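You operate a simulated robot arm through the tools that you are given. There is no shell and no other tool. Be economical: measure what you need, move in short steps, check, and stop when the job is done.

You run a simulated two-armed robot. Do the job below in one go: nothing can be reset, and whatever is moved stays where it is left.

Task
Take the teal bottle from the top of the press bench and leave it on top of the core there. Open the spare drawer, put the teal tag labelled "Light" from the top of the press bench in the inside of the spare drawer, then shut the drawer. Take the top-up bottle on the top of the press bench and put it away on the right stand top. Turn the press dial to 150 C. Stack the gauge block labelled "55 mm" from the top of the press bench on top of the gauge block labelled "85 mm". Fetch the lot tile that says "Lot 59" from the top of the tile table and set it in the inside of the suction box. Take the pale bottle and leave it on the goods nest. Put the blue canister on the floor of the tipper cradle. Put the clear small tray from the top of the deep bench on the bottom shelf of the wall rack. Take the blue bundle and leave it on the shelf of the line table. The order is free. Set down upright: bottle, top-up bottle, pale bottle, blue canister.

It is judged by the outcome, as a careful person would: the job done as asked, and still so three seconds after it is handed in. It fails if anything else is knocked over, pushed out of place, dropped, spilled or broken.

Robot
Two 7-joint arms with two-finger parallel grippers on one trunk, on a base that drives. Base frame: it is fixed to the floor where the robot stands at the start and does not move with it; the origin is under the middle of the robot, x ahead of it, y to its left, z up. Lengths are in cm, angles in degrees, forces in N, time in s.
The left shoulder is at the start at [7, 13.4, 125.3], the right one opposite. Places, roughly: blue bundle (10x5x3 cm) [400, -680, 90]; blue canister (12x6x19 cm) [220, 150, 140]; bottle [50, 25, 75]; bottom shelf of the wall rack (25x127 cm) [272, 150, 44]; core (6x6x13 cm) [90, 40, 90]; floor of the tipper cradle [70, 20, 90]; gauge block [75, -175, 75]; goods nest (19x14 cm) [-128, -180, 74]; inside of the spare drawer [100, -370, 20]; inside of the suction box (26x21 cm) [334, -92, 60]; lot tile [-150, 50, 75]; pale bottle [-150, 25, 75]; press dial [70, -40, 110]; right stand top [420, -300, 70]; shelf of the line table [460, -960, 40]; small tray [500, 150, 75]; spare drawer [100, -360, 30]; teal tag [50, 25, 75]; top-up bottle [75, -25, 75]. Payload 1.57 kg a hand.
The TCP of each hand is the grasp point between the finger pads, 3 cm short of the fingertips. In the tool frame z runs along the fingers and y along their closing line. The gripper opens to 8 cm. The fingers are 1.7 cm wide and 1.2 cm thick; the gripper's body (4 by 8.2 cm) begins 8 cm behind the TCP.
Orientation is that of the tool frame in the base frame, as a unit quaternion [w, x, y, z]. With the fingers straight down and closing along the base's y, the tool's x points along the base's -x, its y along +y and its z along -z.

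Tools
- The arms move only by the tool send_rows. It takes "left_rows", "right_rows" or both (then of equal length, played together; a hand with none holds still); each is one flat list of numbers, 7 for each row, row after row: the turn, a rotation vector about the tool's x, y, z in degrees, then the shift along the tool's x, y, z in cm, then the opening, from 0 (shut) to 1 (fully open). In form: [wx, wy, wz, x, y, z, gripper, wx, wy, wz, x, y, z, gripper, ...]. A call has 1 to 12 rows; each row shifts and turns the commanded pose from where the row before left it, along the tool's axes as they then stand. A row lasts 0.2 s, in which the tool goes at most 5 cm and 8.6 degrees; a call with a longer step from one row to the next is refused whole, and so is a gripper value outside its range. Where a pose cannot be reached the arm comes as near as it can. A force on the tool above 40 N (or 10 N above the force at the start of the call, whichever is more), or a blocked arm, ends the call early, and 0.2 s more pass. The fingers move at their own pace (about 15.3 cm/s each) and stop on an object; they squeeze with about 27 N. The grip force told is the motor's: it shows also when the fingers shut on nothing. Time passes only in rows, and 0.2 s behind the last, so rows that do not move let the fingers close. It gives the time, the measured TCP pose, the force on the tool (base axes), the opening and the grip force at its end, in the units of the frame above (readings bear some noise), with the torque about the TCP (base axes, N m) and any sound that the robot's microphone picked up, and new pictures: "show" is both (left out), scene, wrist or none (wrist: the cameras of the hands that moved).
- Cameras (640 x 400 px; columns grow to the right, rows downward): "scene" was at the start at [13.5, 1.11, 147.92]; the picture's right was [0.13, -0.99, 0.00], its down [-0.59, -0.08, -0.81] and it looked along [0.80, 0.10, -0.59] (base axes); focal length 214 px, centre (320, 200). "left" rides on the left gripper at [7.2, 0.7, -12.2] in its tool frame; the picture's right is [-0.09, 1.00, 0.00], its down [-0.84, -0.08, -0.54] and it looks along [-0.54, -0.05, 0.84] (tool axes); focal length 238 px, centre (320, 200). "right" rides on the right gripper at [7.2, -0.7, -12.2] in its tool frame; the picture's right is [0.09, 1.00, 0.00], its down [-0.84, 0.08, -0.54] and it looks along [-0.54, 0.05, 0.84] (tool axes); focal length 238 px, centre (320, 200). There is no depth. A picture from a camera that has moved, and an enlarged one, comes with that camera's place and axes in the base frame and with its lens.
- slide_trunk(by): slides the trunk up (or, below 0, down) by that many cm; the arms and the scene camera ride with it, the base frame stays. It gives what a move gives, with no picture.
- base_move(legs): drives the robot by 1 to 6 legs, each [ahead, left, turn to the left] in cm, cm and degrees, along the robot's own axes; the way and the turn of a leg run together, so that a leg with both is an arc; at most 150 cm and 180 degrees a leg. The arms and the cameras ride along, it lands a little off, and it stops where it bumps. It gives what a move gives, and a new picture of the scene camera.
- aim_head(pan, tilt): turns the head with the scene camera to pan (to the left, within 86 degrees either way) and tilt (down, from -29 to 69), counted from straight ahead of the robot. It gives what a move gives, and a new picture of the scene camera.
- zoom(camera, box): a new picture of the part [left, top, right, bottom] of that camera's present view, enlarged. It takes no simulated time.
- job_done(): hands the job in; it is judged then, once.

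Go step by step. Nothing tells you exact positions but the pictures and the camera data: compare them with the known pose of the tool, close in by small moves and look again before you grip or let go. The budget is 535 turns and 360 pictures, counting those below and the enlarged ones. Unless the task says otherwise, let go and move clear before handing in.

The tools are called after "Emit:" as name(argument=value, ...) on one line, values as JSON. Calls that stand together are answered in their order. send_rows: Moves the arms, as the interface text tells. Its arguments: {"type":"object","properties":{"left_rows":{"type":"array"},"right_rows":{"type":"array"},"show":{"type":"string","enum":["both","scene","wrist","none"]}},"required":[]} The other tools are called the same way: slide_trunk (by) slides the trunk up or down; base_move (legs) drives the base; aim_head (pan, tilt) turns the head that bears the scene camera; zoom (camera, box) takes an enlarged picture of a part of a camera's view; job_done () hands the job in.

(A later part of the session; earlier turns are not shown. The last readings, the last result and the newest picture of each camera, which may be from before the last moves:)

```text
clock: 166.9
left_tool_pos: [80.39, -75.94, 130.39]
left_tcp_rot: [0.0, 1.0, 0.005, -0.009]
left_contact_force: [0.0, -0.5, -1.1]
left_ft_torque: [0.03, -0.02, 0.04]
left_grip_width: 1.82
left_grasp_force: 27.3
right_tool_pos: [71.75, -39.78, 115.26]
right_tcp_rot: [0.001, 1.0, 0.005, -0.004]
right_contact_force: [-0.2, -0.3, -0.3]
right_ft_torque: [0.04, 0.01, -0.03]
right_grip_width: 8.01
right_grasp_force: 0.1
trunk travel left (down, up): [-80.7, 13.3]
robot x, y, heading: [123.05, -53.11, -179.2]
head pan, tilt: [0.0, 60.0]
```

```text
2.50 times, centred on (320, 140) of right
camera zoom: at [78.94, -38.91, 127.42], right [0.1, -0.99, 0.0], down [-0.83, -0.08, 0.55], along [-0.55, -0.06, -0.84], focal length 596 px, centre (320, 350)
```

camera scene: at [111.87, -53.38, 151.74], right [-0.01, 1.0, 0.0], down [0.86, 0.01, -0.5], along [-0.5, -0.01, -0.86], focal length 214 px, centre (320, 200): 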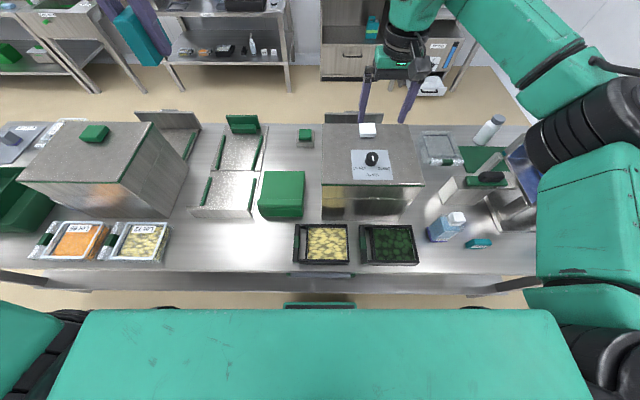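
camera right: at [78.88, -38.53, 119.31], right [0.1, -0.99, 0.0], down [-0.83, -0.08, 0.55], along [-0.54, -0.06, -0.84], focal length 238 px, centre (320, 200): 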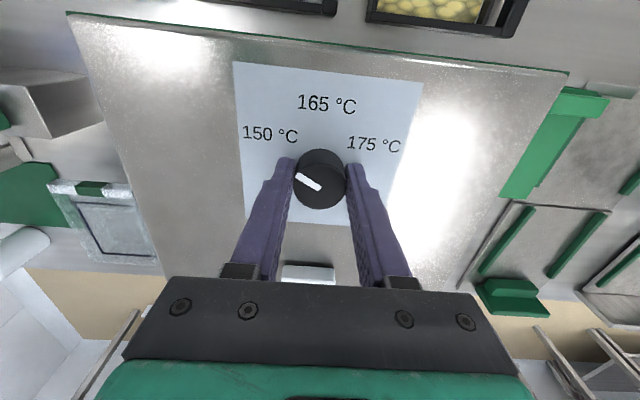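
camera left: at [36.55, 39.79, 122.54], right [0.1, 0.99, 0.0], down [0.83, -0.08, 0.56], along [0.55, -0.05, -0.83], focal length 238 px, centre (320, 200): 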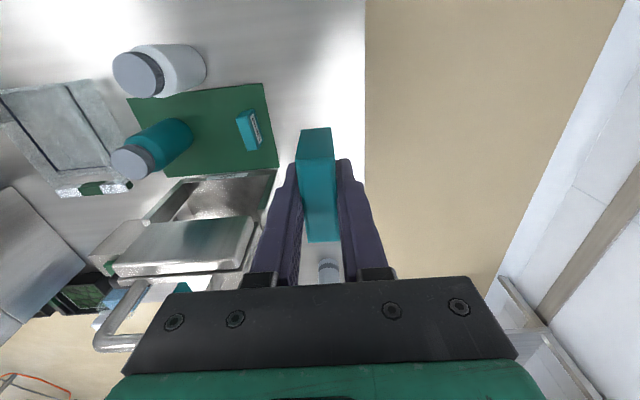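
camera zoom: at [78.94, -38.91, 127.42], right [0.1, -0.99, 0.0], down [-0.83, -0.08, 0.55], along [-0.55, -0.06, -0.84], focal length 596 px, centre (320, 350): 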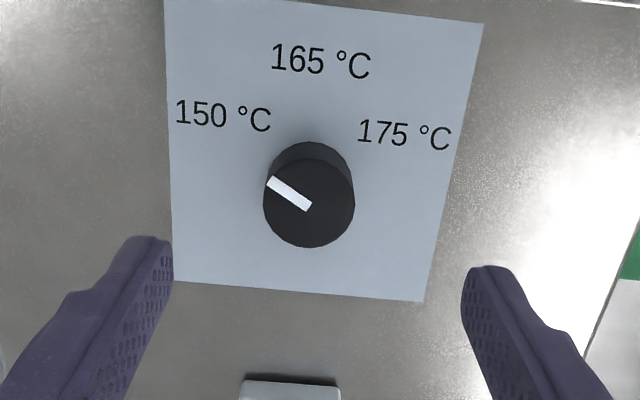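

The dial points at 150. Next is the top-up bottle, which I'll carry to the right stand. Shift right so it's in front of the right hand.

Emit:
base_move(legs=[[-3, 0, 0], [0, -25, 0]])

Emit:
zoom(camera="scene", box=[320, 130, 500, 290])

Emit:
send_rows(right_rows=[0, 0, 0, 4, 0, 0, 1, 0, 0, 0, 4, 0, 0, 1], show="wrist")

```text
clock: 169.2
left_tool_pos: [82.83, -50.91, 130.29]
left_tcp_rot: [0.0, 1.0, 0.005, -0.01]
left_contact_force: [0.9, 0.7, 0.2]
left_ft_torque: [-0.01, 0.02, -0.01]
left_grip_width: 1.83
left_grasp_force: 27.7
right_tool_pos: [74.2, -14.44, 115.23]
right_tcp_rot: [0.001, 1.0, 0.005, -0.004]
right_contact_force: [0.0, -0.9, -0.1]
right_ft_torque: [0.02, 0.01, -0.02]
right_grip_width: 8.01
right_grasp_force: 0.0
trunk travel left (down, up): [-80.7, 13.3]
robot x, y, heading: [125.94, -27.65, -179.4]
head pan, tilt: [0.0, 60.0]
camera scene: at [113.88, -28.48, 142.69], right [-0.01, 1.0, 0.0], down [0.87, 0.01, -0.5], along [-0.5, 0.0, -0.87], focal length 214 px, centre (320, 200)
```

scene: 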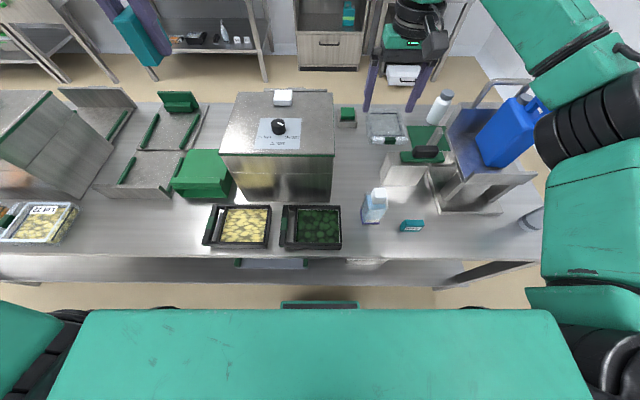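

```text
2.50 times, centred on (410, 210) of scene
camera zoom: at [113.88, -28.48, 142.69], right [-0.01, 1.0, 0.0], down [0.87, 0.01, -0.5], along [-0.5, 0.0, -0.87], focal length 536 px, centre (95, 175)
```

zoom: 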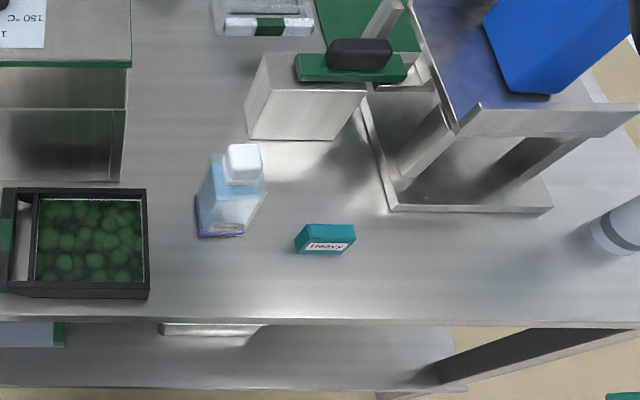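

```text
clock: 169.8
left_tool_pos: [83.0, -50.67, 130.42]
left_tcp_rot: [0.0, 1.0, 0.005, -0.011]
left_contact_force: [0.0, -0.2, -0.7]
left_ft_torque: [-0.02, 0.01, 0.02]
left_grip_width: 1.86
left_grasp_force: 27.3
right_tool_pos: [82.42, -14.46, 115.27]
right_tcp_rot: [0.003, 1.0, 0.004, -0.004]
right_contact_force: [-0.3, -0.2, -0.3]
right_ft_torque: [0.0, 0.07, 0.01]
right_grip_width: 8.0
right_grasp_force: 0.1
trunk travel left (down, up): [-80.7, 13.3]
robot x, y, heading: [125.66, -28.26, -179.2]
head pan, tilt: [0.0, 60.0]
camera right: at [89.68, -13.56, 127.35], right [0.1, -0.99, 0.0], down [-0.83, -0.08, 0.55], along [-0.55, -0.06, -0.84], focal length 238 px, centre (320, 200)
```

right: 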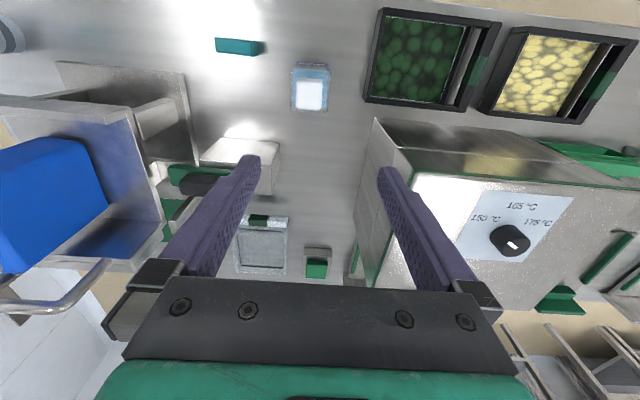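

Emit:
zoom(camera="right", box=[260, 40, 370, 130])

```text
4.44 times, centred on (315, 85) of right
camera zoom: at [89.68, -13.56, 127.35], right [0.1, -0.99, 0.0], down [-0.83, -0.08, 0.55], along [-0.55, -0.06, -0.84], focal length 1059 px, centre (342, 711)
```

zoom: 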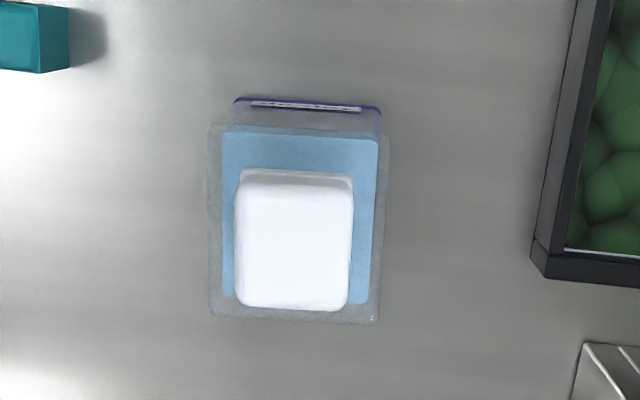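

Emit:
send_rows(right_rows=[0, 0, 0, 1.7, -1.5, 3, 1, 0, 0, 0, 0, 0, 4.5, 1, 0, 0, 0, 0, 0, 4.5, 1, 0, 0, 0, 0, 0, 2.5, 1], show="wrist")

```text
clock: 170.8
left_tool_pos: [82.92, -50.67, 130.48]
left_tcp_rot: [0.0, 1.0, 0.005, -0.01]
left_contact_force: [0.9, 0.4, 0.3]
left_ft_torque: [0.02, -0.02, 0.03]
left_grip_width: 1.87
left_grasp_force: 27.4
right_tool_pos: [83.68, -12.87, 100.58]
right_tcp_rot: [0.003, 1.0, 0.004, -0.005]
right_contact_force: [-0.4, 0.6, -0.3]
right_ft_torque: [0.01, -0.04, 0.0]
right_grip_width: 8.01
right_grasp_force: 0.0
trunk travel left (down, up): [-80.7, 13.3]
robot x, y, heading: [125.68, -28.14, -179.1]
head pan, tilt: [0.0, 60.0]
camera right: at [91.08, -12.07, 112.75], right [0.1, -0.99, 0.0], down [-0.83, -0.08, 0.55], along [-0.55, -0.06, -0.84], focal length 238 px, centre (320, 200)
```

right: 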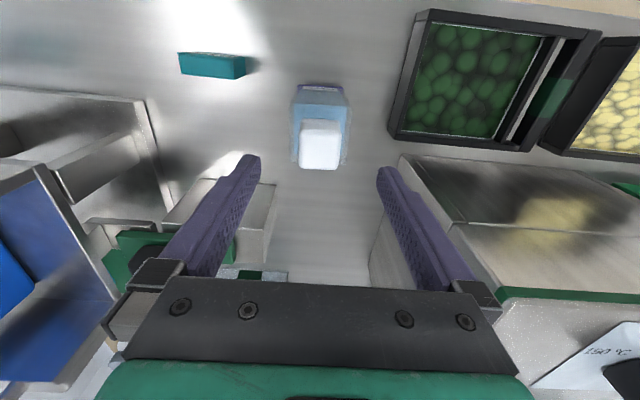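

Emit:
send_rows(right_rows=[0, 0, 0, 0.8, 0, 3, 1, 0, 0, 0, 0, 0, 3, 1, 0, 0, 0, 0, 0, 3, 1], show="wrist")

```text
clock: 171.6
left_tool_pos: [82.82, -50.66, 130.39]
left_tcp_rot: [0.001, 1.0, 0.005, -0.01]
left_contact_force: [-0.6, 0.2, 0.2]
left_ft_torque: [0.02, 0.0, 0.01]
left_grip_width: 1.82
left_grasp_force: 26.7
right_tool_pos: [84.61, -12.95, 91.67]
right_tcp_rot: [0.003, 1.0, 0.005, -0.003]
right_contact_force: [0.5, -0.1, 0.1]
right_ft_torque: [0.01, 0.03, -0.04]
right_grip_width: 8.0
right_grasp_force: 0.0
trunk travel left (down, up): [-80.7, 13.3]
robot x, y, heading: [125.42, -27.89, -179.3]
head pan, tilt: [0.0, 60.0]
camera right: at [91.86, -12.15, 103.8], right [0.1, -0.99, 0.0], down [-0.83, -0.08, 0.55], along [-0.55, -0.06, -0.84], focal length 238 px, centre (320, 200)
```

right: 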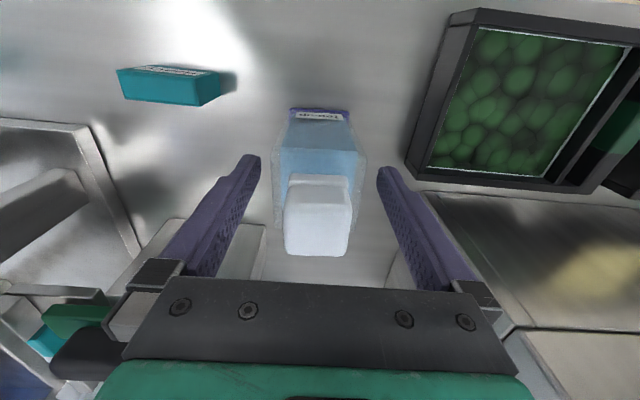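

Emit:
send_rows(right_rows=[0, 0, 0, 0, 0, 1.7, 1, 0, 0, 0, 0, 0, 1.4, 1, 0, 0, 0, 0, 0, 0, 0, 0, 0, 0, 0, 0, 0, 0, 0, 0, 0, 0, 0, 0, 0], show="wrist")

```text
clock: 172.8
left_tool_pos: [82.77, -50.68, 130.47]
left_tcp_rot: [0.0, 1.0, 0.005, -0.009]
left_contact_force: [0.3, 0.2, -0.9]
left_ft_torque: [0.02, 0.01, 0.03]
left_grip_width: 1.83
left_grasp_force: 27.0
right_tool_pos: [84.67, -12.91, 88.55]
right_tcp_rot: [0.003, 1.0, 0.004, -0.004]
right_contact_force: [-0.8, 2.1, 2.7]
right_ft_torque: [0.28, 0.0, 0.05]
right_grip_width: 5.63
right_grasp_force: 27.2
trunk travel left (down, up): [-80.7, 13.3]
robot x, y, heading: [126.03, -27.92, -179.3]
head pan, tilt: [0.0, 60.0]
camera right: at [91.87, -12.14, 100.64], right [0.1, -0.99, 0.0], down [-0.83, -0.08, 0.55], along [-0.55, -0.06, -0.84], focal length 238 px, centre (320, 200)
```

right: 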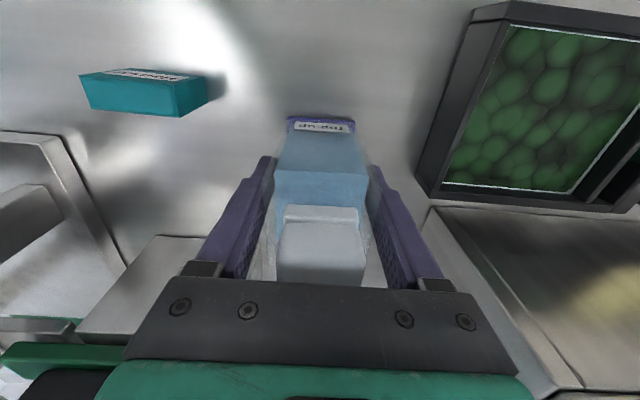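

Top-up bottle gripped. Lift, back off and face down the room to look for the right stand.

Emit:
send_rows(right_rows=[0, 0, 0, 0, 0, -4.5, 0, 0, 0, 0, 0, 0, -4.5, 0, 0, 0, 0, 0, 0, -4.5, 0, 0, 0, 0, 0, 0, -4.5, 0, 0, 0, 0, 0, 0, -4, 0], show="none")

Emit:
base_move(legs=[[-50, 0, 0], [0, 0, 120]])

Emit:
aim_head(pan=0, tilt=20)

```text
clock: 174.0
left_tool_pos: [82.83, -50.72, 130.49]
left_tcp_rot: [0.0, 1.0, 0.005, -0.009]
left_contact_force: [-0.7, 0.2, 0.6]
left_ft_torque: [-0.01, -0.01, -0.03]
left_grip_width: 1.86
left_grasp_force: 27.0
right_tool_pos: [84.8, -12.92, 110.57]
right_tcp_rot: [0.002, 1.0, 0.004, -0.004]
right_contact_force: [0.3, -0.8, -3.3]
right_ft_torque: [-0.01, -0.05, -0.02]
right_grip_width: 5.58
right_grasp_force: 26.5
trunk travel left (down, up): [-80.7, 13.3]
robot x, y, heading: [125.88, -28.02, -179.2]
head pan, tilt: [0.0, 60.0]
```

```text
clock: 181.9
left_tool_pos: [216.24, -53.83, 130.42]
left_tcp_rot: [0.009, 0.5, 0.866, -0.005]
left_contact_force: [-0.5, 0.4, -0.3]
left_ft_torque: [0.02, -0.01, 0.02]
left_grip_width: 1.84
left_grasp_force: 27.3
right_tool_pos: [182.25, -70.75, 110.41]
right_tcp_rot: [0.005, 0.501, 0.865, 0.0]
right_contact_force: [-0.7, 0.5, -3.5]
right_ft_torque: [0.01, -0.01, -0.03]
right_grip_width: 5.6
right_grasp_force: 26.9
trunk travel left (down, up): [-80.7, 13.3]
robot x, y, heading: [175.24, -27.58, -59.7]
head pan, tilt: [0.0, 60.0]
camera scene: at [181.12, -37.68, 142.68], right [-0.87, -0.5, 0.0], down [-0.43, 0.75, -0.5], along [0.25, -0.43, -0.87], focal length 214 px, centre (320, 200)
```

scene: 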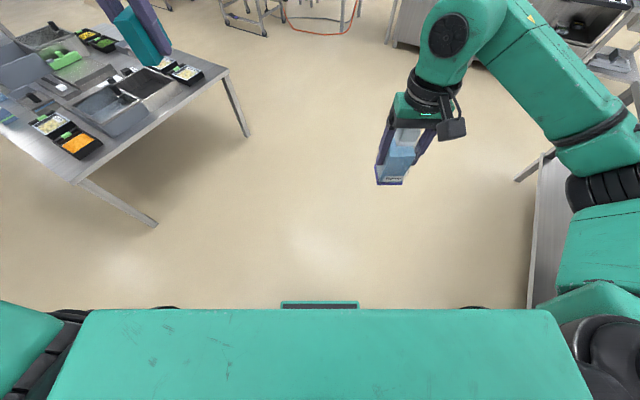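

```text
clock: 182.9
left_tool_pos: [216.31, -53.86, 130.47]
left_tcp_rot: [0.008, 0.5, 0.866, -0.004]
left_contact_force: [0.6, -0.3, -0.3]
left_ft_torque: [0.0, 0.0, 0.02]
left_grip_width: 1.84
left_grasp_force: 27.4
right_tool_pos: [182.29, -70.59, 110.43]
right_tcp_rot: [0.004, 0.5, 0.866, 0.001]
right_contact_force: [0.5, -0.1, -4.1]
right_ft_torque: [0.02, 0.03, 0.02]
right_grip_width: 5.58
right_grasp_force: 26.9
trunk travel left (down, up): [-80.7, 13.3]
robot x, y, heading: [175.15, -27.4, -60.2]
head pan, tilt: [0.0, 20.0]
camera scene: at [182.46, -39.96, 148.49], right [-0.87, -0.5, 0.0], down [-0.17, 0.3, -0.94], along [0.47, -0.81, -0.34], focal length 214 px, centre (320, 200)
```

scene: 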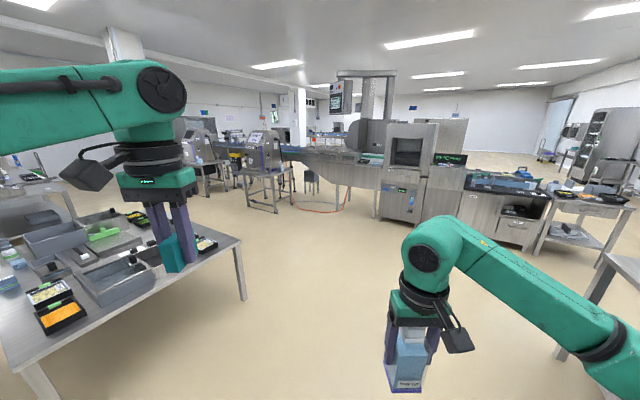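

Emit:
zoom(camera="scene", box=[170, 90, 350, 230])

Emit:
zoom(camera="scene", box=[0, 130, 250, 380])

Emit:
zoom(camera="scene", box=[370, 80, 640, 280])

```text
2.86 times, centred on (260, 160) of scene
camera zoom: at [182.46, -39.96, 148.49], right [-0.87, -0.5, 0.0], down [-0.17, 0.3, -0.94], along [0.47, -0.81, -0.34], focal length 613 px, centre (491, 314)
```

zoom: 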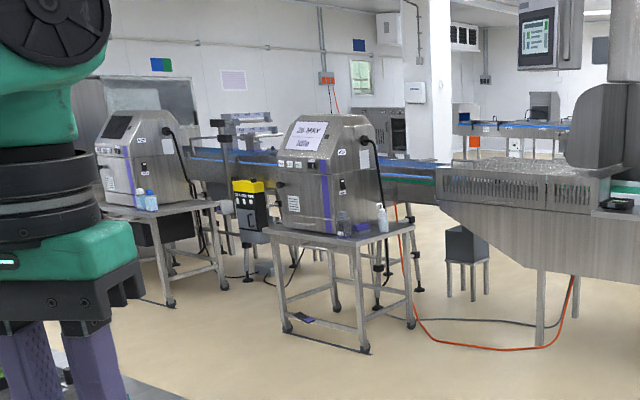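

```text
1.60 times, centred on (125, 255) of scene
camera zoom: at [182.46, -39.96, 148.49], right [-0.87, -0.5, 0.0], down [-0.17, 0.3, -0.94], along [0.47, -0.81, -0.34], focal length 343 px, centre (632, 112)
```

zoom: 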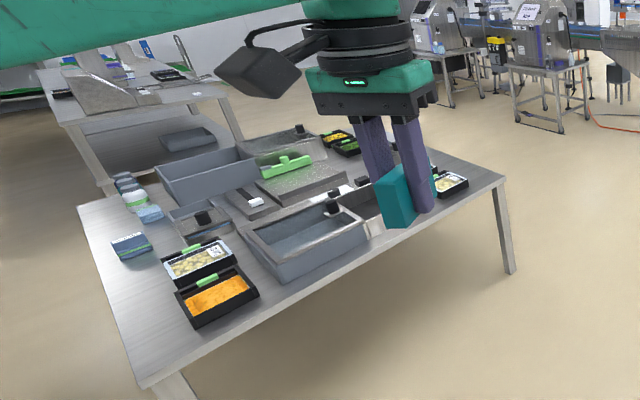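

```text
2.00 times, centred on (505, 180) of scene
camera zoom: at [182.46, -39.96, 148.49], right [-0.87, -0.5, 0.0], down [-0.17, 0.3, -0.94], along [0.47, -0.81, -0.34], focal length 429 px, centre (-50, 240)
```

zoom: 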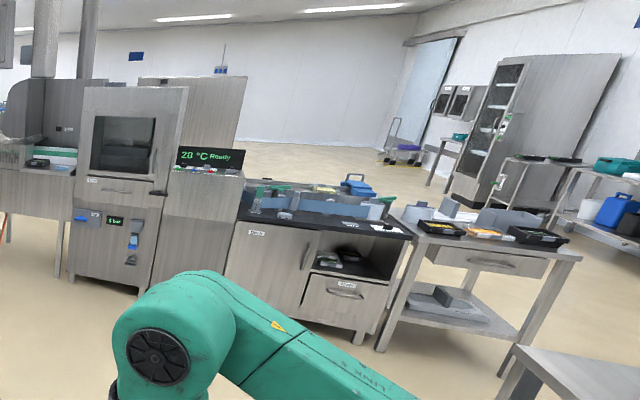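

The right stand's near corner works out at about (421, -300), with a printer and small bottles on it. Driving there, clear of the suction-box table.

Emit:
base_move(legs=[[88, -30, 0], [88, -30, 0], [55, 58, 0], [50, 50, 0]])

```text
clock: 199.7
left_tool_pos: [398.93, -275.4, 130.59]
left_tcp_rot: [0.009, 0.503, 0.864, -0.004]
left_contact_force: [0.1, 0.8, -0.4]
left_ft_torque: [0.05, 0.03, 0.0]
left_grip_width: 1.82
left_grasp_force: 27.3
right_tool_pos: [364.98, -292.03, 110.59]
right_tcp_rot: [0.005, 0.504, 0.864, 0.001]
right_contact_force: [-0.8, -0.3, -4.4]
right_ft_torque: [0.02, 0.02, 0.03]
right_grip_width: 5.57
right_grasp_force: 26.9
trunk travel left (down, up): [-80.7, 13.3]
robot x, y, heading: [358.23, -248.95, -60.3]
head pan, tilt: [0.0, 20.0]
camera scene: at [365.18, -261.37, 148.51], right [-0.87, -0.5, 0.0], down [-0.17, 0.3, -0.94], along [0.47, -0.82, -0.34], focal length 214 px, centre (320, 200)
```

scene: 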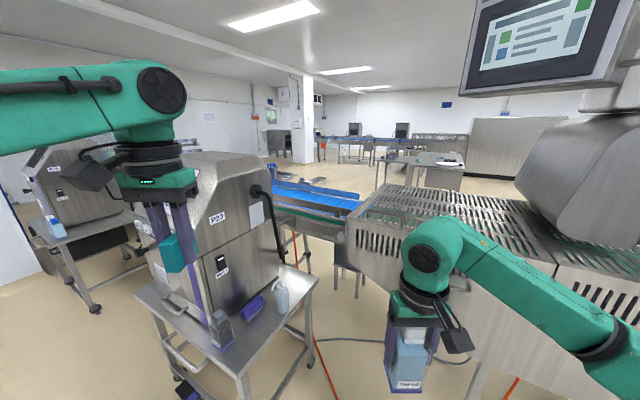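

Emit:
aim_head(pan=15, tilt=42)

Emit:
zoom(camera="scene", box=[160, 100, 440, 320])

```text
clock: 200.6
left_tool_pos: [398.93, -275.46, 130.28]
left_tcp_rot: [0.008, 0.503, 0.864, -0.005]
left_contact_force: [0.9, 0.7, -0.6]
left_ft_torque: [0.01, -0.02, -0.04]
left_grip_width: 1.86
left_grasp_force: 27.1
right_tool_pos: [365.08, -292.23, 110.48]
right_tcp_rot: [0.004, 0.503, 0.864, -0.001]
right_contact_force: [1.0, -0.7, -4.6]
right_ft_torque: [0.05, 0.04, 0.0]
right_grip_width: 5.54
right_grasp_force: 27.5
trunk travel left (down, up): [-80.7, 13.3]
robot x, y, heading: [358.58, -248.94, -60.3]
head pan, tilt: [15.0, 42.0]
camera scene: at [366.6, -259.28, 145.06], right [-0.71, -0.7, 0.0], down [-0.47, 0.48, -0.74], along [0.52, -0.53, -0.67], focal length 214 px, centre (320, 200)
```

scene: 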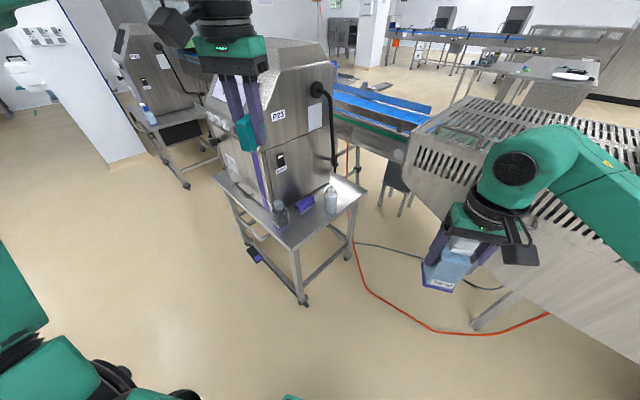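

```text
1.82 times, centred on (300, 210) of scene
camera zoom: at [366.6, -259.28, 145.06], right [-0.71, -0.7, 0.0], down [-0.47, 0.48, -0.74], along [0.52, -0.53, -0.67], focal length 390 px, centre (356, 182)
```

zoom: 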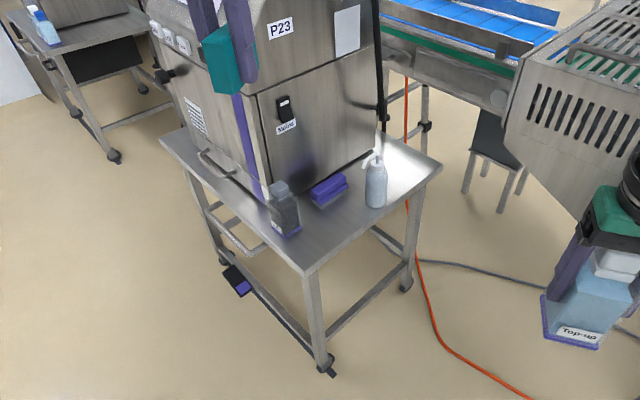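

Stand top is at z ≈ 61 with a free spot near (422, -306). I'll square up to the stand's end, facing +x.

Emit:
base_move(legs=[[0, 0, 60], [8, -40, 0]])

Emit:
slide_trunk(by=-30)

Emit:
aim_head(pan=-12, tilt=50)

```text
clock: 205.8
left_tool_pos: [409.43, -266.29, 130.4]
left_tcp_rot: [0.01, 0.002, 1.0, 0.0]
left_contact_force: [-0.5, -0.3, -0.2]
left_ft_torque: [0.0, 0.01, 0.0]
left_grip_width: 1.83
left_grasp_force: 27.5
right_tool_pos: [407.08, -304.07, 110.66]
right_tcp_rot: [0.003, 0.001, 1.0, 0.003]
right_contact_force: [0.4, -0.3, -4.3]
right_ft_torque: [0.01, 0.08, 0.01]
right_grip_width: 5.63
right_grasp_force: 27.1
trunk travel left (down, up): [-80.7, 13.3]
robot x, y, heading: [366.26, -288.81, 0.1]
head pan, tilt: [15.0, 42.0]
camera scene: at [379.19, -286.23, 145.06], right [0.26, -0.97, 0.0], down [-0.65, -0.17, -0.74], along [0.72, 0.19, -0.67], focal length 214 px, centre (320, 200)
```

scene: 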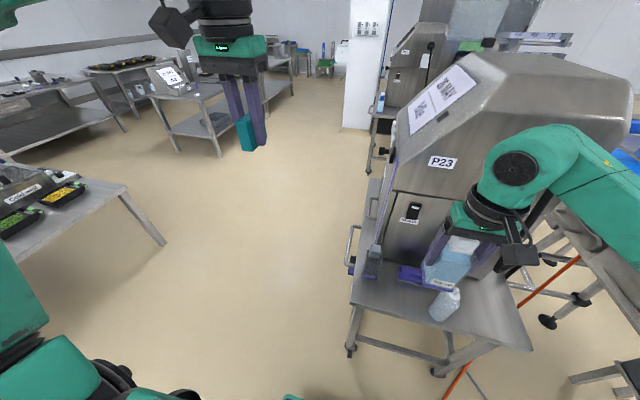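

```text
clock: 208.8
left_tool_pos: [409.4, -266.46, 100.49]
left_tcp_rot: [0.01, 0.002, 1.0, 0.0]
left_contact_force: [-0.6, 0.1, -0.6]
left_ft_torque: [-0.01, 0.0, 0.0]
left_grip_width: 1.84
left_grasp_force: 27.2
right_tool_pos: [407.09, -304.28, 80.49]
right_tcp_rot: [0.004, 0.002, 1.0, 0.002]
right_contact_force: [0.6, -1.0, -2.6]
right_ft_torque: [-0.01, -0.01, -0.01]
right_grip_width: 5.56
right_grasp_force: 26.9
trunk travel left (down, up): [-50.7, 43.3]
robot x, y, heading: [366.41, -288.76, -0.3]
head pan, tilt: [15.0, 42.0]
```

```text
clock: 209.7
left_tool_pos: [409.34, -266.55, 100.41]
left_tcp_rot: [0.009, 0.002, 1.0, 0.0]
left_contact_force: [-0.2, 0.6, -1.6]
left_ft_torque: [-0.04, -0.03, -0.03]
left_grip_width: 1.81
left_grasp_force: 27.0
right_tool_pos: [407.08, -304.14, 80.52]
right_tcp_rot: [0.003, 0.001, 1.0, 0.003]
right_contact_force: [0.8, 0.2, -3.9]
right_ft_torque: [0.02, 0.01, 0.0]
right_grip_width: 5.58
right_grasp_force: 26.8
trunk travel left (down, up): [-50.7, 43.3]
robot x, y, heading: [366.13, -288.65, 0.2]
head pan, tilt: [-12.0, 50.0]
camera scene: at [378.66, -290.17, 113.94], right [-0.21, -0.98, 0.0], down [-0.75, 0.16, -0.64], along [0.63, -0.13, -0.77], focal length 214 px, centre (320, 200)
```

scene: 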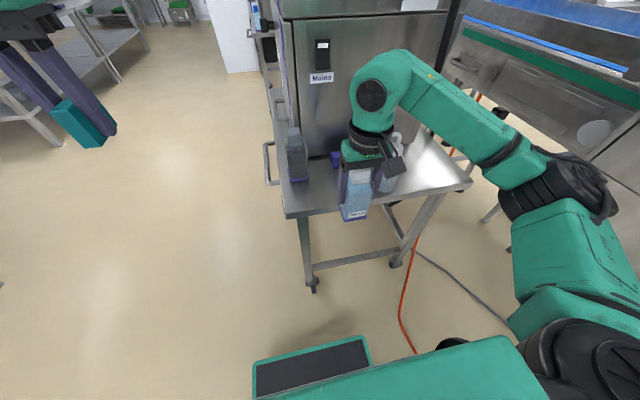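

Emit:
send_rows(right_rows=[0, 0, 0, -1, 0, 0, 0], show="wrist")

```text
clock: 210.1
left_tool_pos: [409.57, -266.49, 100.48]
left_tcp_rot: [0.01, 0.002, 1.0, 0.0]
left_contact_force: [0.1, -0.4, -0.7]
left_ft_torque: [0.02, -0.02, -0.04]
left_grip_width: 1.81
left_grasp_force: 27.0
right_tool_pos: [408.23, -304.36, 80.33]
right_tcp_rot: [0.003, 0.002, 1.0, 0.002]
right_contact_force: [1.3, 0.4, -3.5]
right_ft_torque: [-0.01, 0.05, 0.0]
right_grip_width: 5.56
right_grasp_force: 26.4
trunk travel left (down, up): [-50.7, 43.3]
robot x, y, heading: [366.08, -288.59, 0.2]
head pan, tilt: [-12.0, 50.0]
camera right: at [400.84, -305.01, 92.54], right [-0.09, 1.0, 0.0], down [0.83, 0.07, 0.55], along [0.55, 0.05, -0.84], focal length 238 px, centre (320, 200)
```

right: 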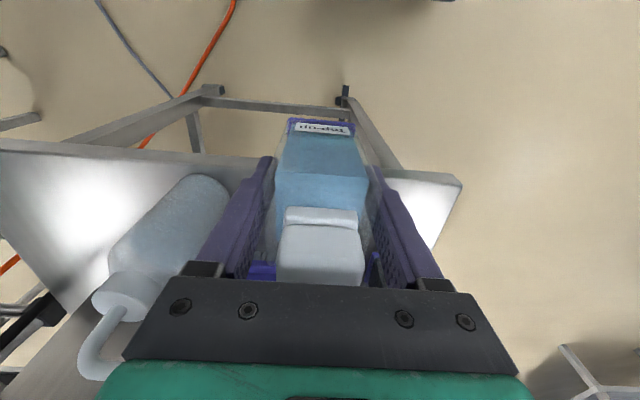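

Free space confirmed around (423, -303). Move in over it.

Emit:
base_move(legs=[[10, 0, 0]])

Emit:
send_rows(right_rows=[0, 0, 0, -2.5, 0.2, 1, 0, 0, 0, 0, -2.2, 0, 2, 0, 0, 0, 0, 0, 0, 2.5, 0])

```text
clock: 211.2
left_tool_pos: [419.41, -266.44, 100.5]
left_tcp_rot: [0.009, 0.002, 1.0, 0.0]
left_contact_force: [0.0, -0.3, -0.1]
left_ft_torque: [0.01, 0.02, -0.03]
left_grip_width: 1.84
left_grasp_force: 27.5
right_tool_pos: [418.16, -304.34, 80.51]
right_tcp_rot: [0.003, 0.002, 1.0, 0.003]
right_contact_force: [0.1, -0.5, -3.2]
right_ft_torque: [-0.02, 0.03, -0.01]
right_grip_width: 5.61
right_grasp_force: 26.6
trunk travel left (down, up): [-50.7, 43.3]
robot x, y, heading: [376.38, -288.69, 0.2]
head pan, tilt: [-12.0, 50.0]
camera scene: at [388.65, -290.18, 113.93], right [-0.21, -0.98, 0.0], down [-0.75, 0.16, -0.64], along [0.63, -0.13, -0.77], focal length 214 px, centre (320, 200)
```

scene: 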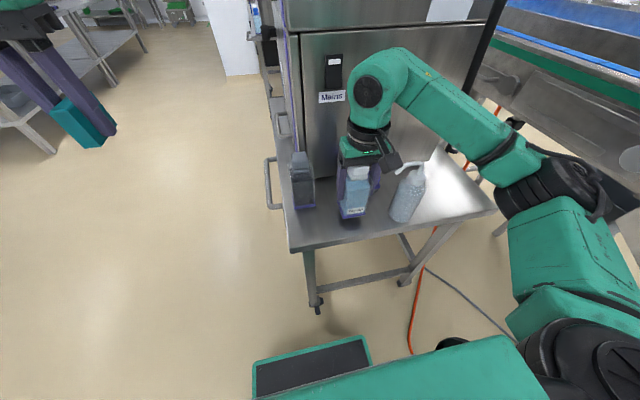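

```text
clock: 211.9
left_tool_pos: [419.09, -266.38, 100.52]
left_tcp_rot: [0.012, 0.002, 1.0, 0.0]
left_contact_force: [0.9, -0.6, -0.7]
left_ft_torque: [0.03, 0.04, 0.03]
left_grip_width: 1.81
left_grasp_force: 27.5
right_tool_pos: [422.81, -304.03, 77.71]
right_tcp_rot: [0.015, 0.003, 1.0, 0.007]
right_contact_force: [-8.5, 1.0, 26.6]
right_ft_torque: [-0.7, 0.08, -0.23]
right_grip_width: 5.52
right_grasp_force: 27.2
trunk travel left (down, up): [-50.7, 43.3]
robot x, y, heading: [376.34, -288.41, 0.0]
head pan, tilt: [-12.0, 50.0]
stopped in row 3 (right hand): the force on the tool passed its limit (the readings are from after the stop); the commanded pose is now the measured one
camera scene: at [388.27, -290.12, 114.01], right [-0.21, -0.98, 0.0], down [-0.75, 0.16, -0.64], along [0.63, -0.13, -0.76], focal length 214 px, centre (320, 200)
camera right: at [415.24, -304.86, 89.71], right [-0.09, 1.0, 0.01], down [0.82, 0.07, 0.57], along [0.56, 0.06, -0.82], focal length 238 px, centre (320, 200)
```

scene: 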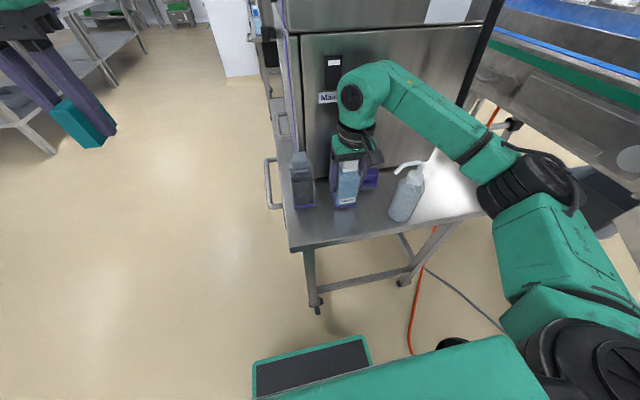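
right: 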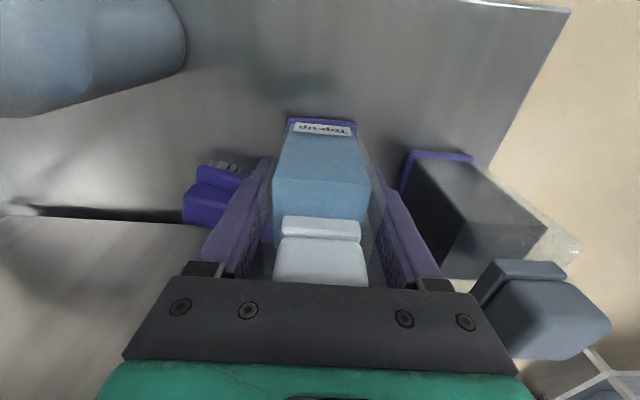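

Contact at bottle bottom z ≈ 69, so it's on the stand top. Relieve and check.

Emit:
send_rows(right_rows=[0, 0, 0, 0, 0, -0.3, 0, 0, 0, 0, 0, 0, 0, 0], show="none")

Emit:
zoom(camera="scene", box=[270, 130, 450, 260])

```text
clock: 212.5
left_tool_pos: [419.01, -266.32, 100.38]
left_tcp_rot: [0.011, 0.001, 1.0, 0.0]
left_contact_force: [0.0, 0.2, 0.9]
left_ft_torque: [0.01, -0.01, 0.0]
left_grip_width: 1.82
left_grasp_force: 26.6
right_tool_pos: [422.89, -304.04, 77.83]
right_tcp_rot: [0.013, 0.003, 1.0, 0.006]
right_contact_force: [-0.9, 2.5, 15.3]
right_ft_torque: [-0.37, -0.56, 0.08]
right_grip_width: 5.57
right_grasp_force: 26.9
trunk travel left (down, up): [-50.7, 43.3]
robot x, y, heading: [376.2, -288.72, -0.2]
head pan, tilt: [-12.0, 50.0]
```

```text
3.08 times, centred on (360, 195) of scene
camera zoom: at [388.32, -290.03, 113.97], right [-0.21, -0.98, 0.0], down [-0.75, 0.16, -0.64], along [0.63, -0.14, -0.76], focal length 660 px, centre (197, 215)
```

zoom: 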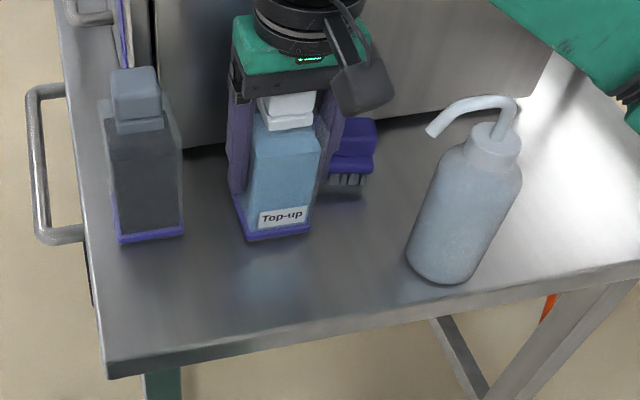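

Standing clear of its neighbours. Release and lift away.

Emit:
send_rows(right_rows=[0, 0, 0, 0, 0, -0.2, 0, 0, 0, 0, 0, 0, 0, 0.5, 0, 0, 0, 0, 0, 0, 1, 0, 0, 0, 0, 0, -0.5, 1, 0, 0, 0, 0, 0, -3, 1, 0, 0, 0, 0, 0, -4, 1, 0, 0, 0, 0, 0, -4, 1], show="none")

Emit:
base_move(legs=[[-30, 0, 0]])

Emit:
zoom(camera="scene", box=[250, 60, 450, 220])

```text
clock: 214.1
left_tool_pos: [419.33, -266.49, 100.44]
left_tcp_rot: [0.01, 0.002, 1.0, -0.001]
left_contact_force: [0.2, 0.1, -0.8]
left_ft_torque: [0.0, 0.01, 0.02]
left_grip_width: 1.84
left_grasp_force: 26.7
right_tool_pos: [422.58, -304.15, 89.44]
right_tcp_rot: [0.011, 0.003, 1.0, 0.005]
right_contact_force: [0.0, 0.3, 0.2]
right_ft_torque: [-0.05, 0.01, 0.0]
right_grip_width: 7.99
right_grasp_force: 0.1
trunk travel left (down, up): [-50.7, 43.3]
robot x, y, heading: [376.23, -288.61, 0.0]
head pan, tilt: [-12.0, 50.0]
```

```text
clock: 216.2
left_tool_pos: [389.25, -266.41, 100.44]
left_tcp_rot: [0.009, 0.0, 1.0, 0.0]
left_contact_force: [0.9, -0.6, -0.2]
left_ft_torque: [0.0, -0.04, -0.01]
left_grip_width: 1.81
left_grasp_force: 27.2
right_tool_pos: [392.6, -304.14, 89.26]
right_tcp_rot: [0.011, 0.002, 1.0, 0.005]
right_contact_force: [-0.6, 0.1, -0.2]
right_ft_torque: [0.0, -0.02, 0.0]
right_grip_width: 8.0
right_grasp_force: 0.2
trunk travel left (down, up): [-50.7, 43.3]
robot x, y, heading: [345.71, -288.32, 0.1]
head pan, tilt: [-12.0, 50.0]
camera scene: at [358.43, -290.16, 113.95], right [-0.21, -0.98, 0.0], down [-0.75, 0.16, -0.64], along [0.63, -0.13, -0.77], focal length 214 px, centre (320, 200)
```

scene: 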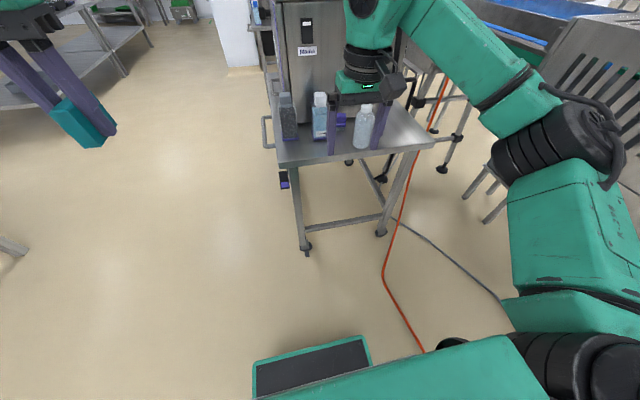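

```text
2.50 times, centred on (350, 140) of scene
camera zoom: at [358.43, -290.16, 113.95], right [-0.21, -0.98, 0.0], down [-0.75, 0.16, -0.64], along [0.63, -0.13, -0.77], focal length 536 px, centre (245, 350)
```

zoom: 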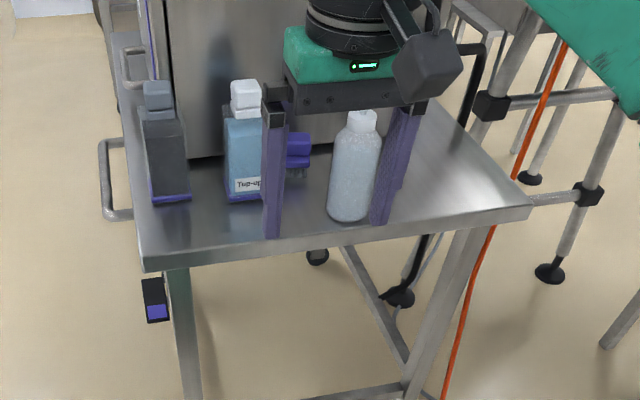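

Top-up bottle is in place. Next, the spare drawer near (96, -345): turn and drive along the corridor.

Emit:
slide_trunk(by=30)

Emit:
base_move(legs=[[0, 10, 0], [0, 0, 180]])

Emit:
aim_head(pan=10, tilt=25)

```text
clock: 219.2
left_tool_pos: [389.28, -266.45, 130.47]
left_tcp_rot: [0.01, 0.0, 1.0, 0.0]
left_contact_force: [1.0, -0.3, -0.1]
left_ft_torque: [0.03, 0.04, 0.0]
left_grip_width: 1.84
left_grasp_force: 27.3
right_tool_pos: [392.78, -304.1, 119.25]
right_tcp_rot: [0.011, 0.002, 1.0, 0.005]
right_contact_force: [0.2, -0.2, -0.4]
right_ft_torque: [0.02, 0.01, 0.0]
right_grip_width: 8.02
right_grasp_force: 0.0
trunk travel left (down, up): [-80.7, 13.3]
robot x, y, heading: [346.25, -288.49, -0.1]
head pan, tilt: [-12.0, 50.0]
```

```text
clock: 227.7
left_tool_pos: [303.31, -301.32, 130.45]
left_tcp_rot: [0.0, 1.0, 0.006, -0.009]
left_contact_force: [0.1, -0.3, 0.9]
left_ft_torque: [0.03, 0.04, -0.01]
left_grip_width: 1.83
left_grasp_force: 27.5
right_tool_pos: [299.32, -263.57, 119.33]
right_tcp_rot: [0.004, 1.0, 0.004, -0.011]
right_contact_force: [0.9, -0.2, -0.1]
right_ft_torque: [-0.01, 0.02, 0.01]
right_grip_width: 8.01
right_grasp_force: 0.0
trunk travel left (down, up): [-80.7, 13.3]
robot x, y, heading: [345.89, -278.57, -179.2]
head pan, tilt: [-12.0, 50.0]
camera scene: at [333.31, -277.18, 143.94], right [0.2, 0.98, 0.0], down [0.75, -0.15, -0.64], along [-0.63, 0.13, -0.77], focal length 214 px, centre (320, 200)
```

scene: 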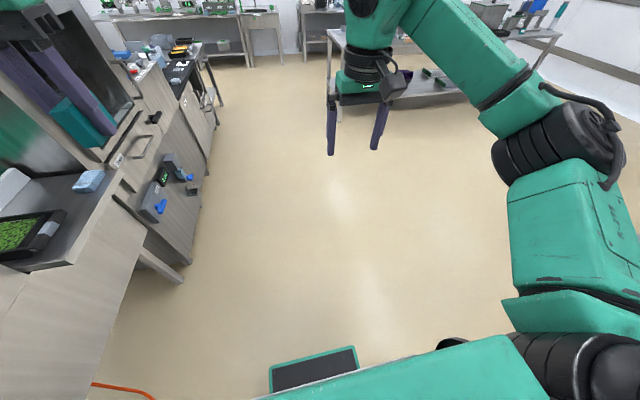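

```text
clock: 228.6
left_tool_pos: [303.32, -301.21, 130.5]
left_tcp_rot: [0.0, 1.0, 0.004, -0.01]
left_contact_force: [0.2, -0.5, -0.4]
left_ft_torque: [-0.02, 0.0, 0.01]
left_grip_width: 1.83
left_grasp_force: 27.6
right_tool_pos: [299.28, -263.6, 119.36]
right_tcp_rot: [0.005, 1.0, 0.004, -0.011]
right_contact_force: [0.3, -0.8, -0.9]
right_ft_torque: [-0.02, 0.03, 0.0]
right_grip_width: 7.99
right_grasp_force: 0.0
trunk travel left (down, up): [-80.7, 13.3]
robot x, y, heading: [346.18, -278.66, -179.2]
head pan, tilt: [10.0, 25.0]
camera scene: at [331.82, -280.41, 147.69], right [-0.19, 0.98, 0.0], down [0.42, 0.08, -0.91], along [-0.89, -0.17, -0.42], focal length 214 px, centre (320, 200)
```

scene: 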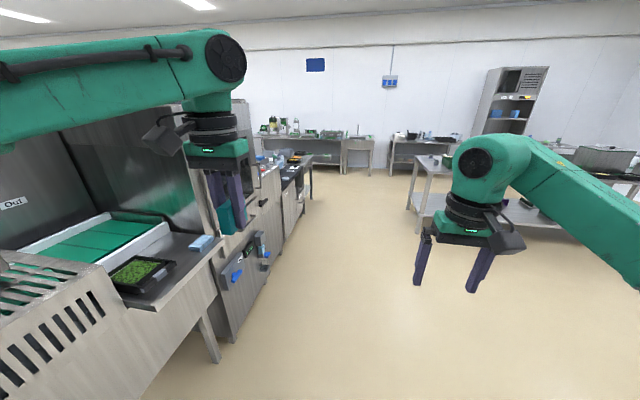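

Emit:
base_move(legs=[[125, 0, 0], [115, 0, 0], [0, 0, 89]])

Emit:
aim_head(pan=0, tilt=50)

```text
clock: 244.2
left_tool_pos: [127.67, -325.0, 130.45]
left_tcp_rot: [0.007, 0.71, 0.704, -0.007]
left_contact_force: [-0.2, -1.0, -0.3]
left_ft_torque: [0.02, -0.02, 0.03]
left_grip_width: 1.8
left_grasp_force: 26.9
right_tool_pos: [89.86, -328.28, 119.47]
right_tcp_rot: [0.012, 0.712, 0.702, -0.004]
right_contact_force: [-0.2, 0.2, 0.4]
right_ft_torque: [-0.01, -0.02, -0.02]
right_grip_width: 7.98
right_grasp_force: 0.0
trunk travel left (down, up): [-80.7, 13.3]
robot x, y, heading: [105.59, -281.49, -90.3]
head pan, tilt: [10.0, 25.0]
camera scene: at [107.16, -295.86, 147.69], right [-0.99, -0.17, 0.0], down [-0.07, 0.42, -0.91], along [0.15, -0.89, -0.42], focal length 214 px, centre (320, 200)
```

scene: 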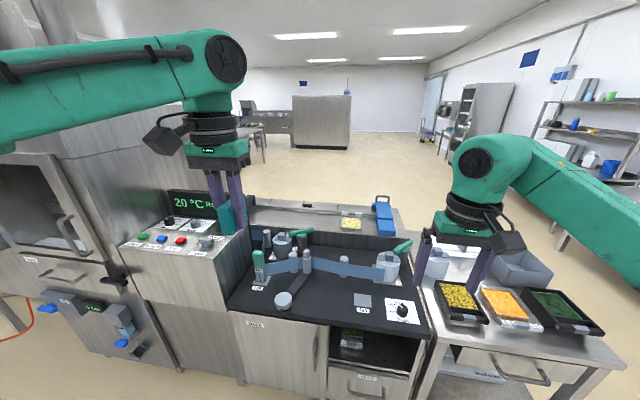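

```text
clock: 245.0
left_tool_pos: [127.65, -325.15, 130.46]
left_tcp_rot: [0.007, 0.711, 0.703, -0.007]
left_contact_force: [-0.4, 0.6, 0.8]
left_ft_torque: [0.01, -0.01, -0.01]
left_grip_width: 1.82
left_grasp_force: 27.0
right_tool_pos: [90.0, -328.18, 119.3]
right_tcp_rot: [0.012, 0.711, 0.703, -0.004]
right_contact_force: [-0.8, 0.6, -0.9]
right_ft_torque: [-0.02, -0.01, -0.03]
right_grip_width: 8.01
right_grasp_force: 0.0
trunk travel left (down, up): [-80.7, 13.3]
robot x, y, heading: [106.22, -281.89, -90.6]
head pan, tilt: [0.0, 50.0]
camera scene: at [105.62, -294.48, 143.95], right [-1.0, 0.01, 0.0], down [0.01, 0.77, -0.64], along [0.0, -0.64, -0.77], focal length 214 px, centre (320, 200)
```

scene: 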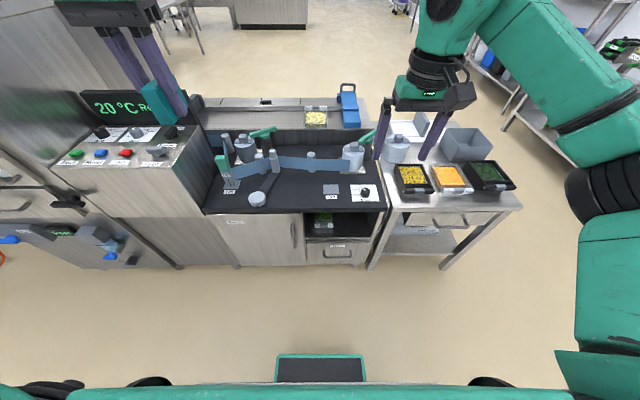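

Emit:
zoom(camera="scene", box=[200, 190, 420, 290])

Emit:
zoom(camera="scene", box=[290, 220, 390, 280])

```text
2.91 times, centred on (310, 240) of scene
camera zoom: at [105.62, -294.48, 143.95], right [-1.0, 0.01, 0.0], down [0.01, 0.77, -0.64], along [0.0, -0.64, -0.77], focal length 624 px, centre (349, 84)
```

zoom: 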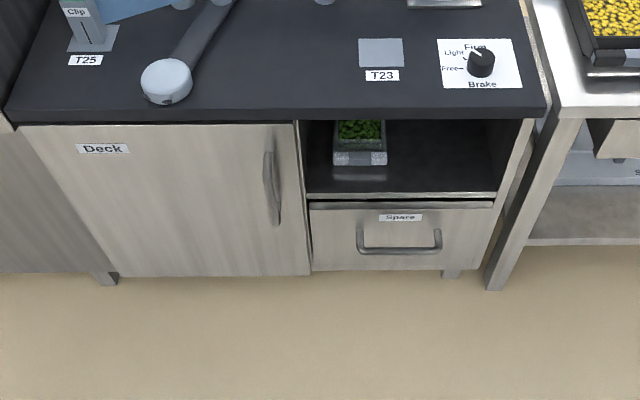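

```text
6.40 times, centred on (340, 250) of scene
camera zoom: at [105.62, -294.48, 143.95], right [-1.0, 0.01, 0.0], down [0.01, 0.77, -0.64], along [0.0, -0.64, -0.77], focal length 1373 px, centre (192, -120)
```

zoom: 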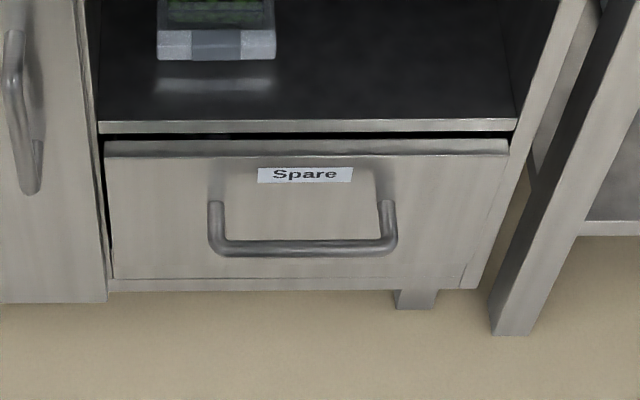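

The drawer is labelled "Spare", with a U-handle at about (96, -345.5, 33). I'll pitch the right hand to point forward with fingers closing vertically, then lower the trunk.

Emit:
base_move(legs=[[-12, 0, 0]])

Emit:
send_rows(right_rows=[0, -8, 0, 2, 0, 0, 1, 0, -8, 0, 2, 0, 0, 1, 0, -8, 0, 1, 0, 0, 1, 0, -8, 0, 0, 0, 0, 1, 0, -8, 0, 0, 0, 0, 1, 0, -8, 0, 0, 0, 0, 1, 0, -8, 0, 0, 0, 0, 1, 0, -8, 0, 0, 0, 0, 1, 0, -8, 0, 0, 0, 0, 1, 0, -8, 0, 0, 0, 0, 1, 0, -8, 0, 0, 0, 0, 1], show="scene")

```text
clock: 246.3
left_tool_pos: [127.66, -313.51, 130.3]
left_tcp_rot: [0.005, 0.711, 0.703, -0.005]
left_contact_force: [-0.9, -0.2, 0.0]
left_ft_torque: [0.04, 0.0, 0.03]
left_grip_width: 1.81
left_grasp_force: 27.0
right_tool_pos: [90.0, -316.67, 119.16]
right_tcp_rot: [0.011, 0.712, 0.702, -0.003]
right_contact_force: [0.6, -1.1, 0.5]
right_ft_torque: [0.01, 0.01, 0.0]
right_grip_width: 7.99
right_grasp_force: 0.0
trunk travel left (down, up): [-80.7, 13.3]
robot x, y, heading: [106.44, -270.1, -90.6]
head pan, tilt: [0.0, 50.0]
camera scene: at [105.67, -282.91, 143.91], right [-1.0, 0.01, 0.0], down [0.01, 0.77, -0.64], along [-0.01, -0.64, -0.77], focal length 214 px, centre (320, 200)
```

scene: 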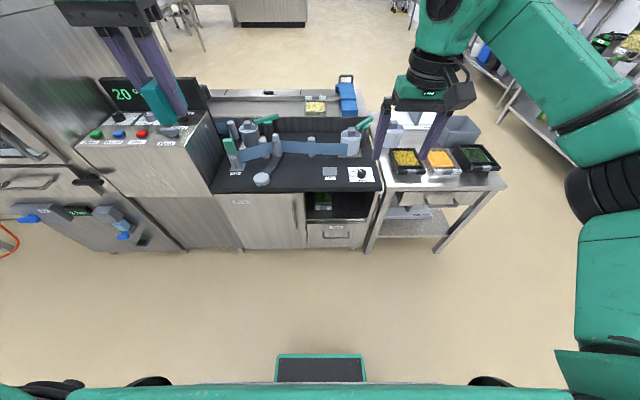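

```text
clock: 248.7
left_tool_pos: [127.77, -313.21, 130.52]
left_tcp_rot: [0.006, 0.71, 0.704, -0.007]
left_contact_force: [-0.4, -0.3, -0.4]
left_ft_torque: [0.04, 0.0, 0.01]
left_grip_width: 1.84
left_grasp_force: 26.8
right_tool_pos: [90.01, -311.28, 118.75]
right_tcp_rot: [0.339, 0.627, 0.615, -0.338]
right_contact_force: [-0.1, -0.5, -0.1]
right_ft_torque: [-0.03, 0.02, 0.0]
right_grip_width: 8.0
right_grasp_force: 0.1
right hand out of reach, approached as far as the arm can: row 8, 9, 10, 11
trunk travel left (down, up): [-80.7, 13.3]
robot x, y, heading: [105.99, -270.1, -90.3]
head pan, tilt: [0.0, 50.0]
camera scene: at [105.68, -282.58, 143.94], right [-1.0, 0.01, 0.0], down [0.01, 0.77, -0.64], along [-0.01, -0.64, -0.77], focal length 214 px, centre (320, 200)
```

scene: 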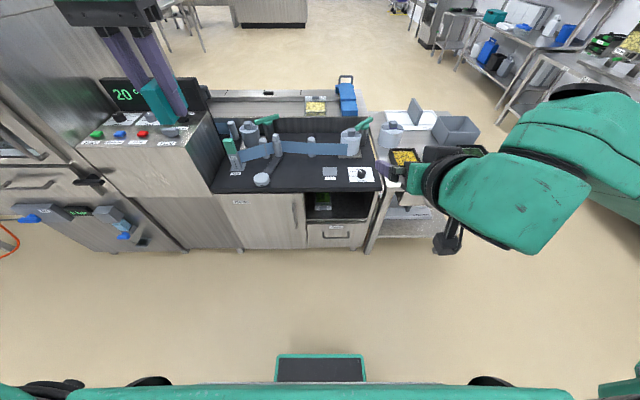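

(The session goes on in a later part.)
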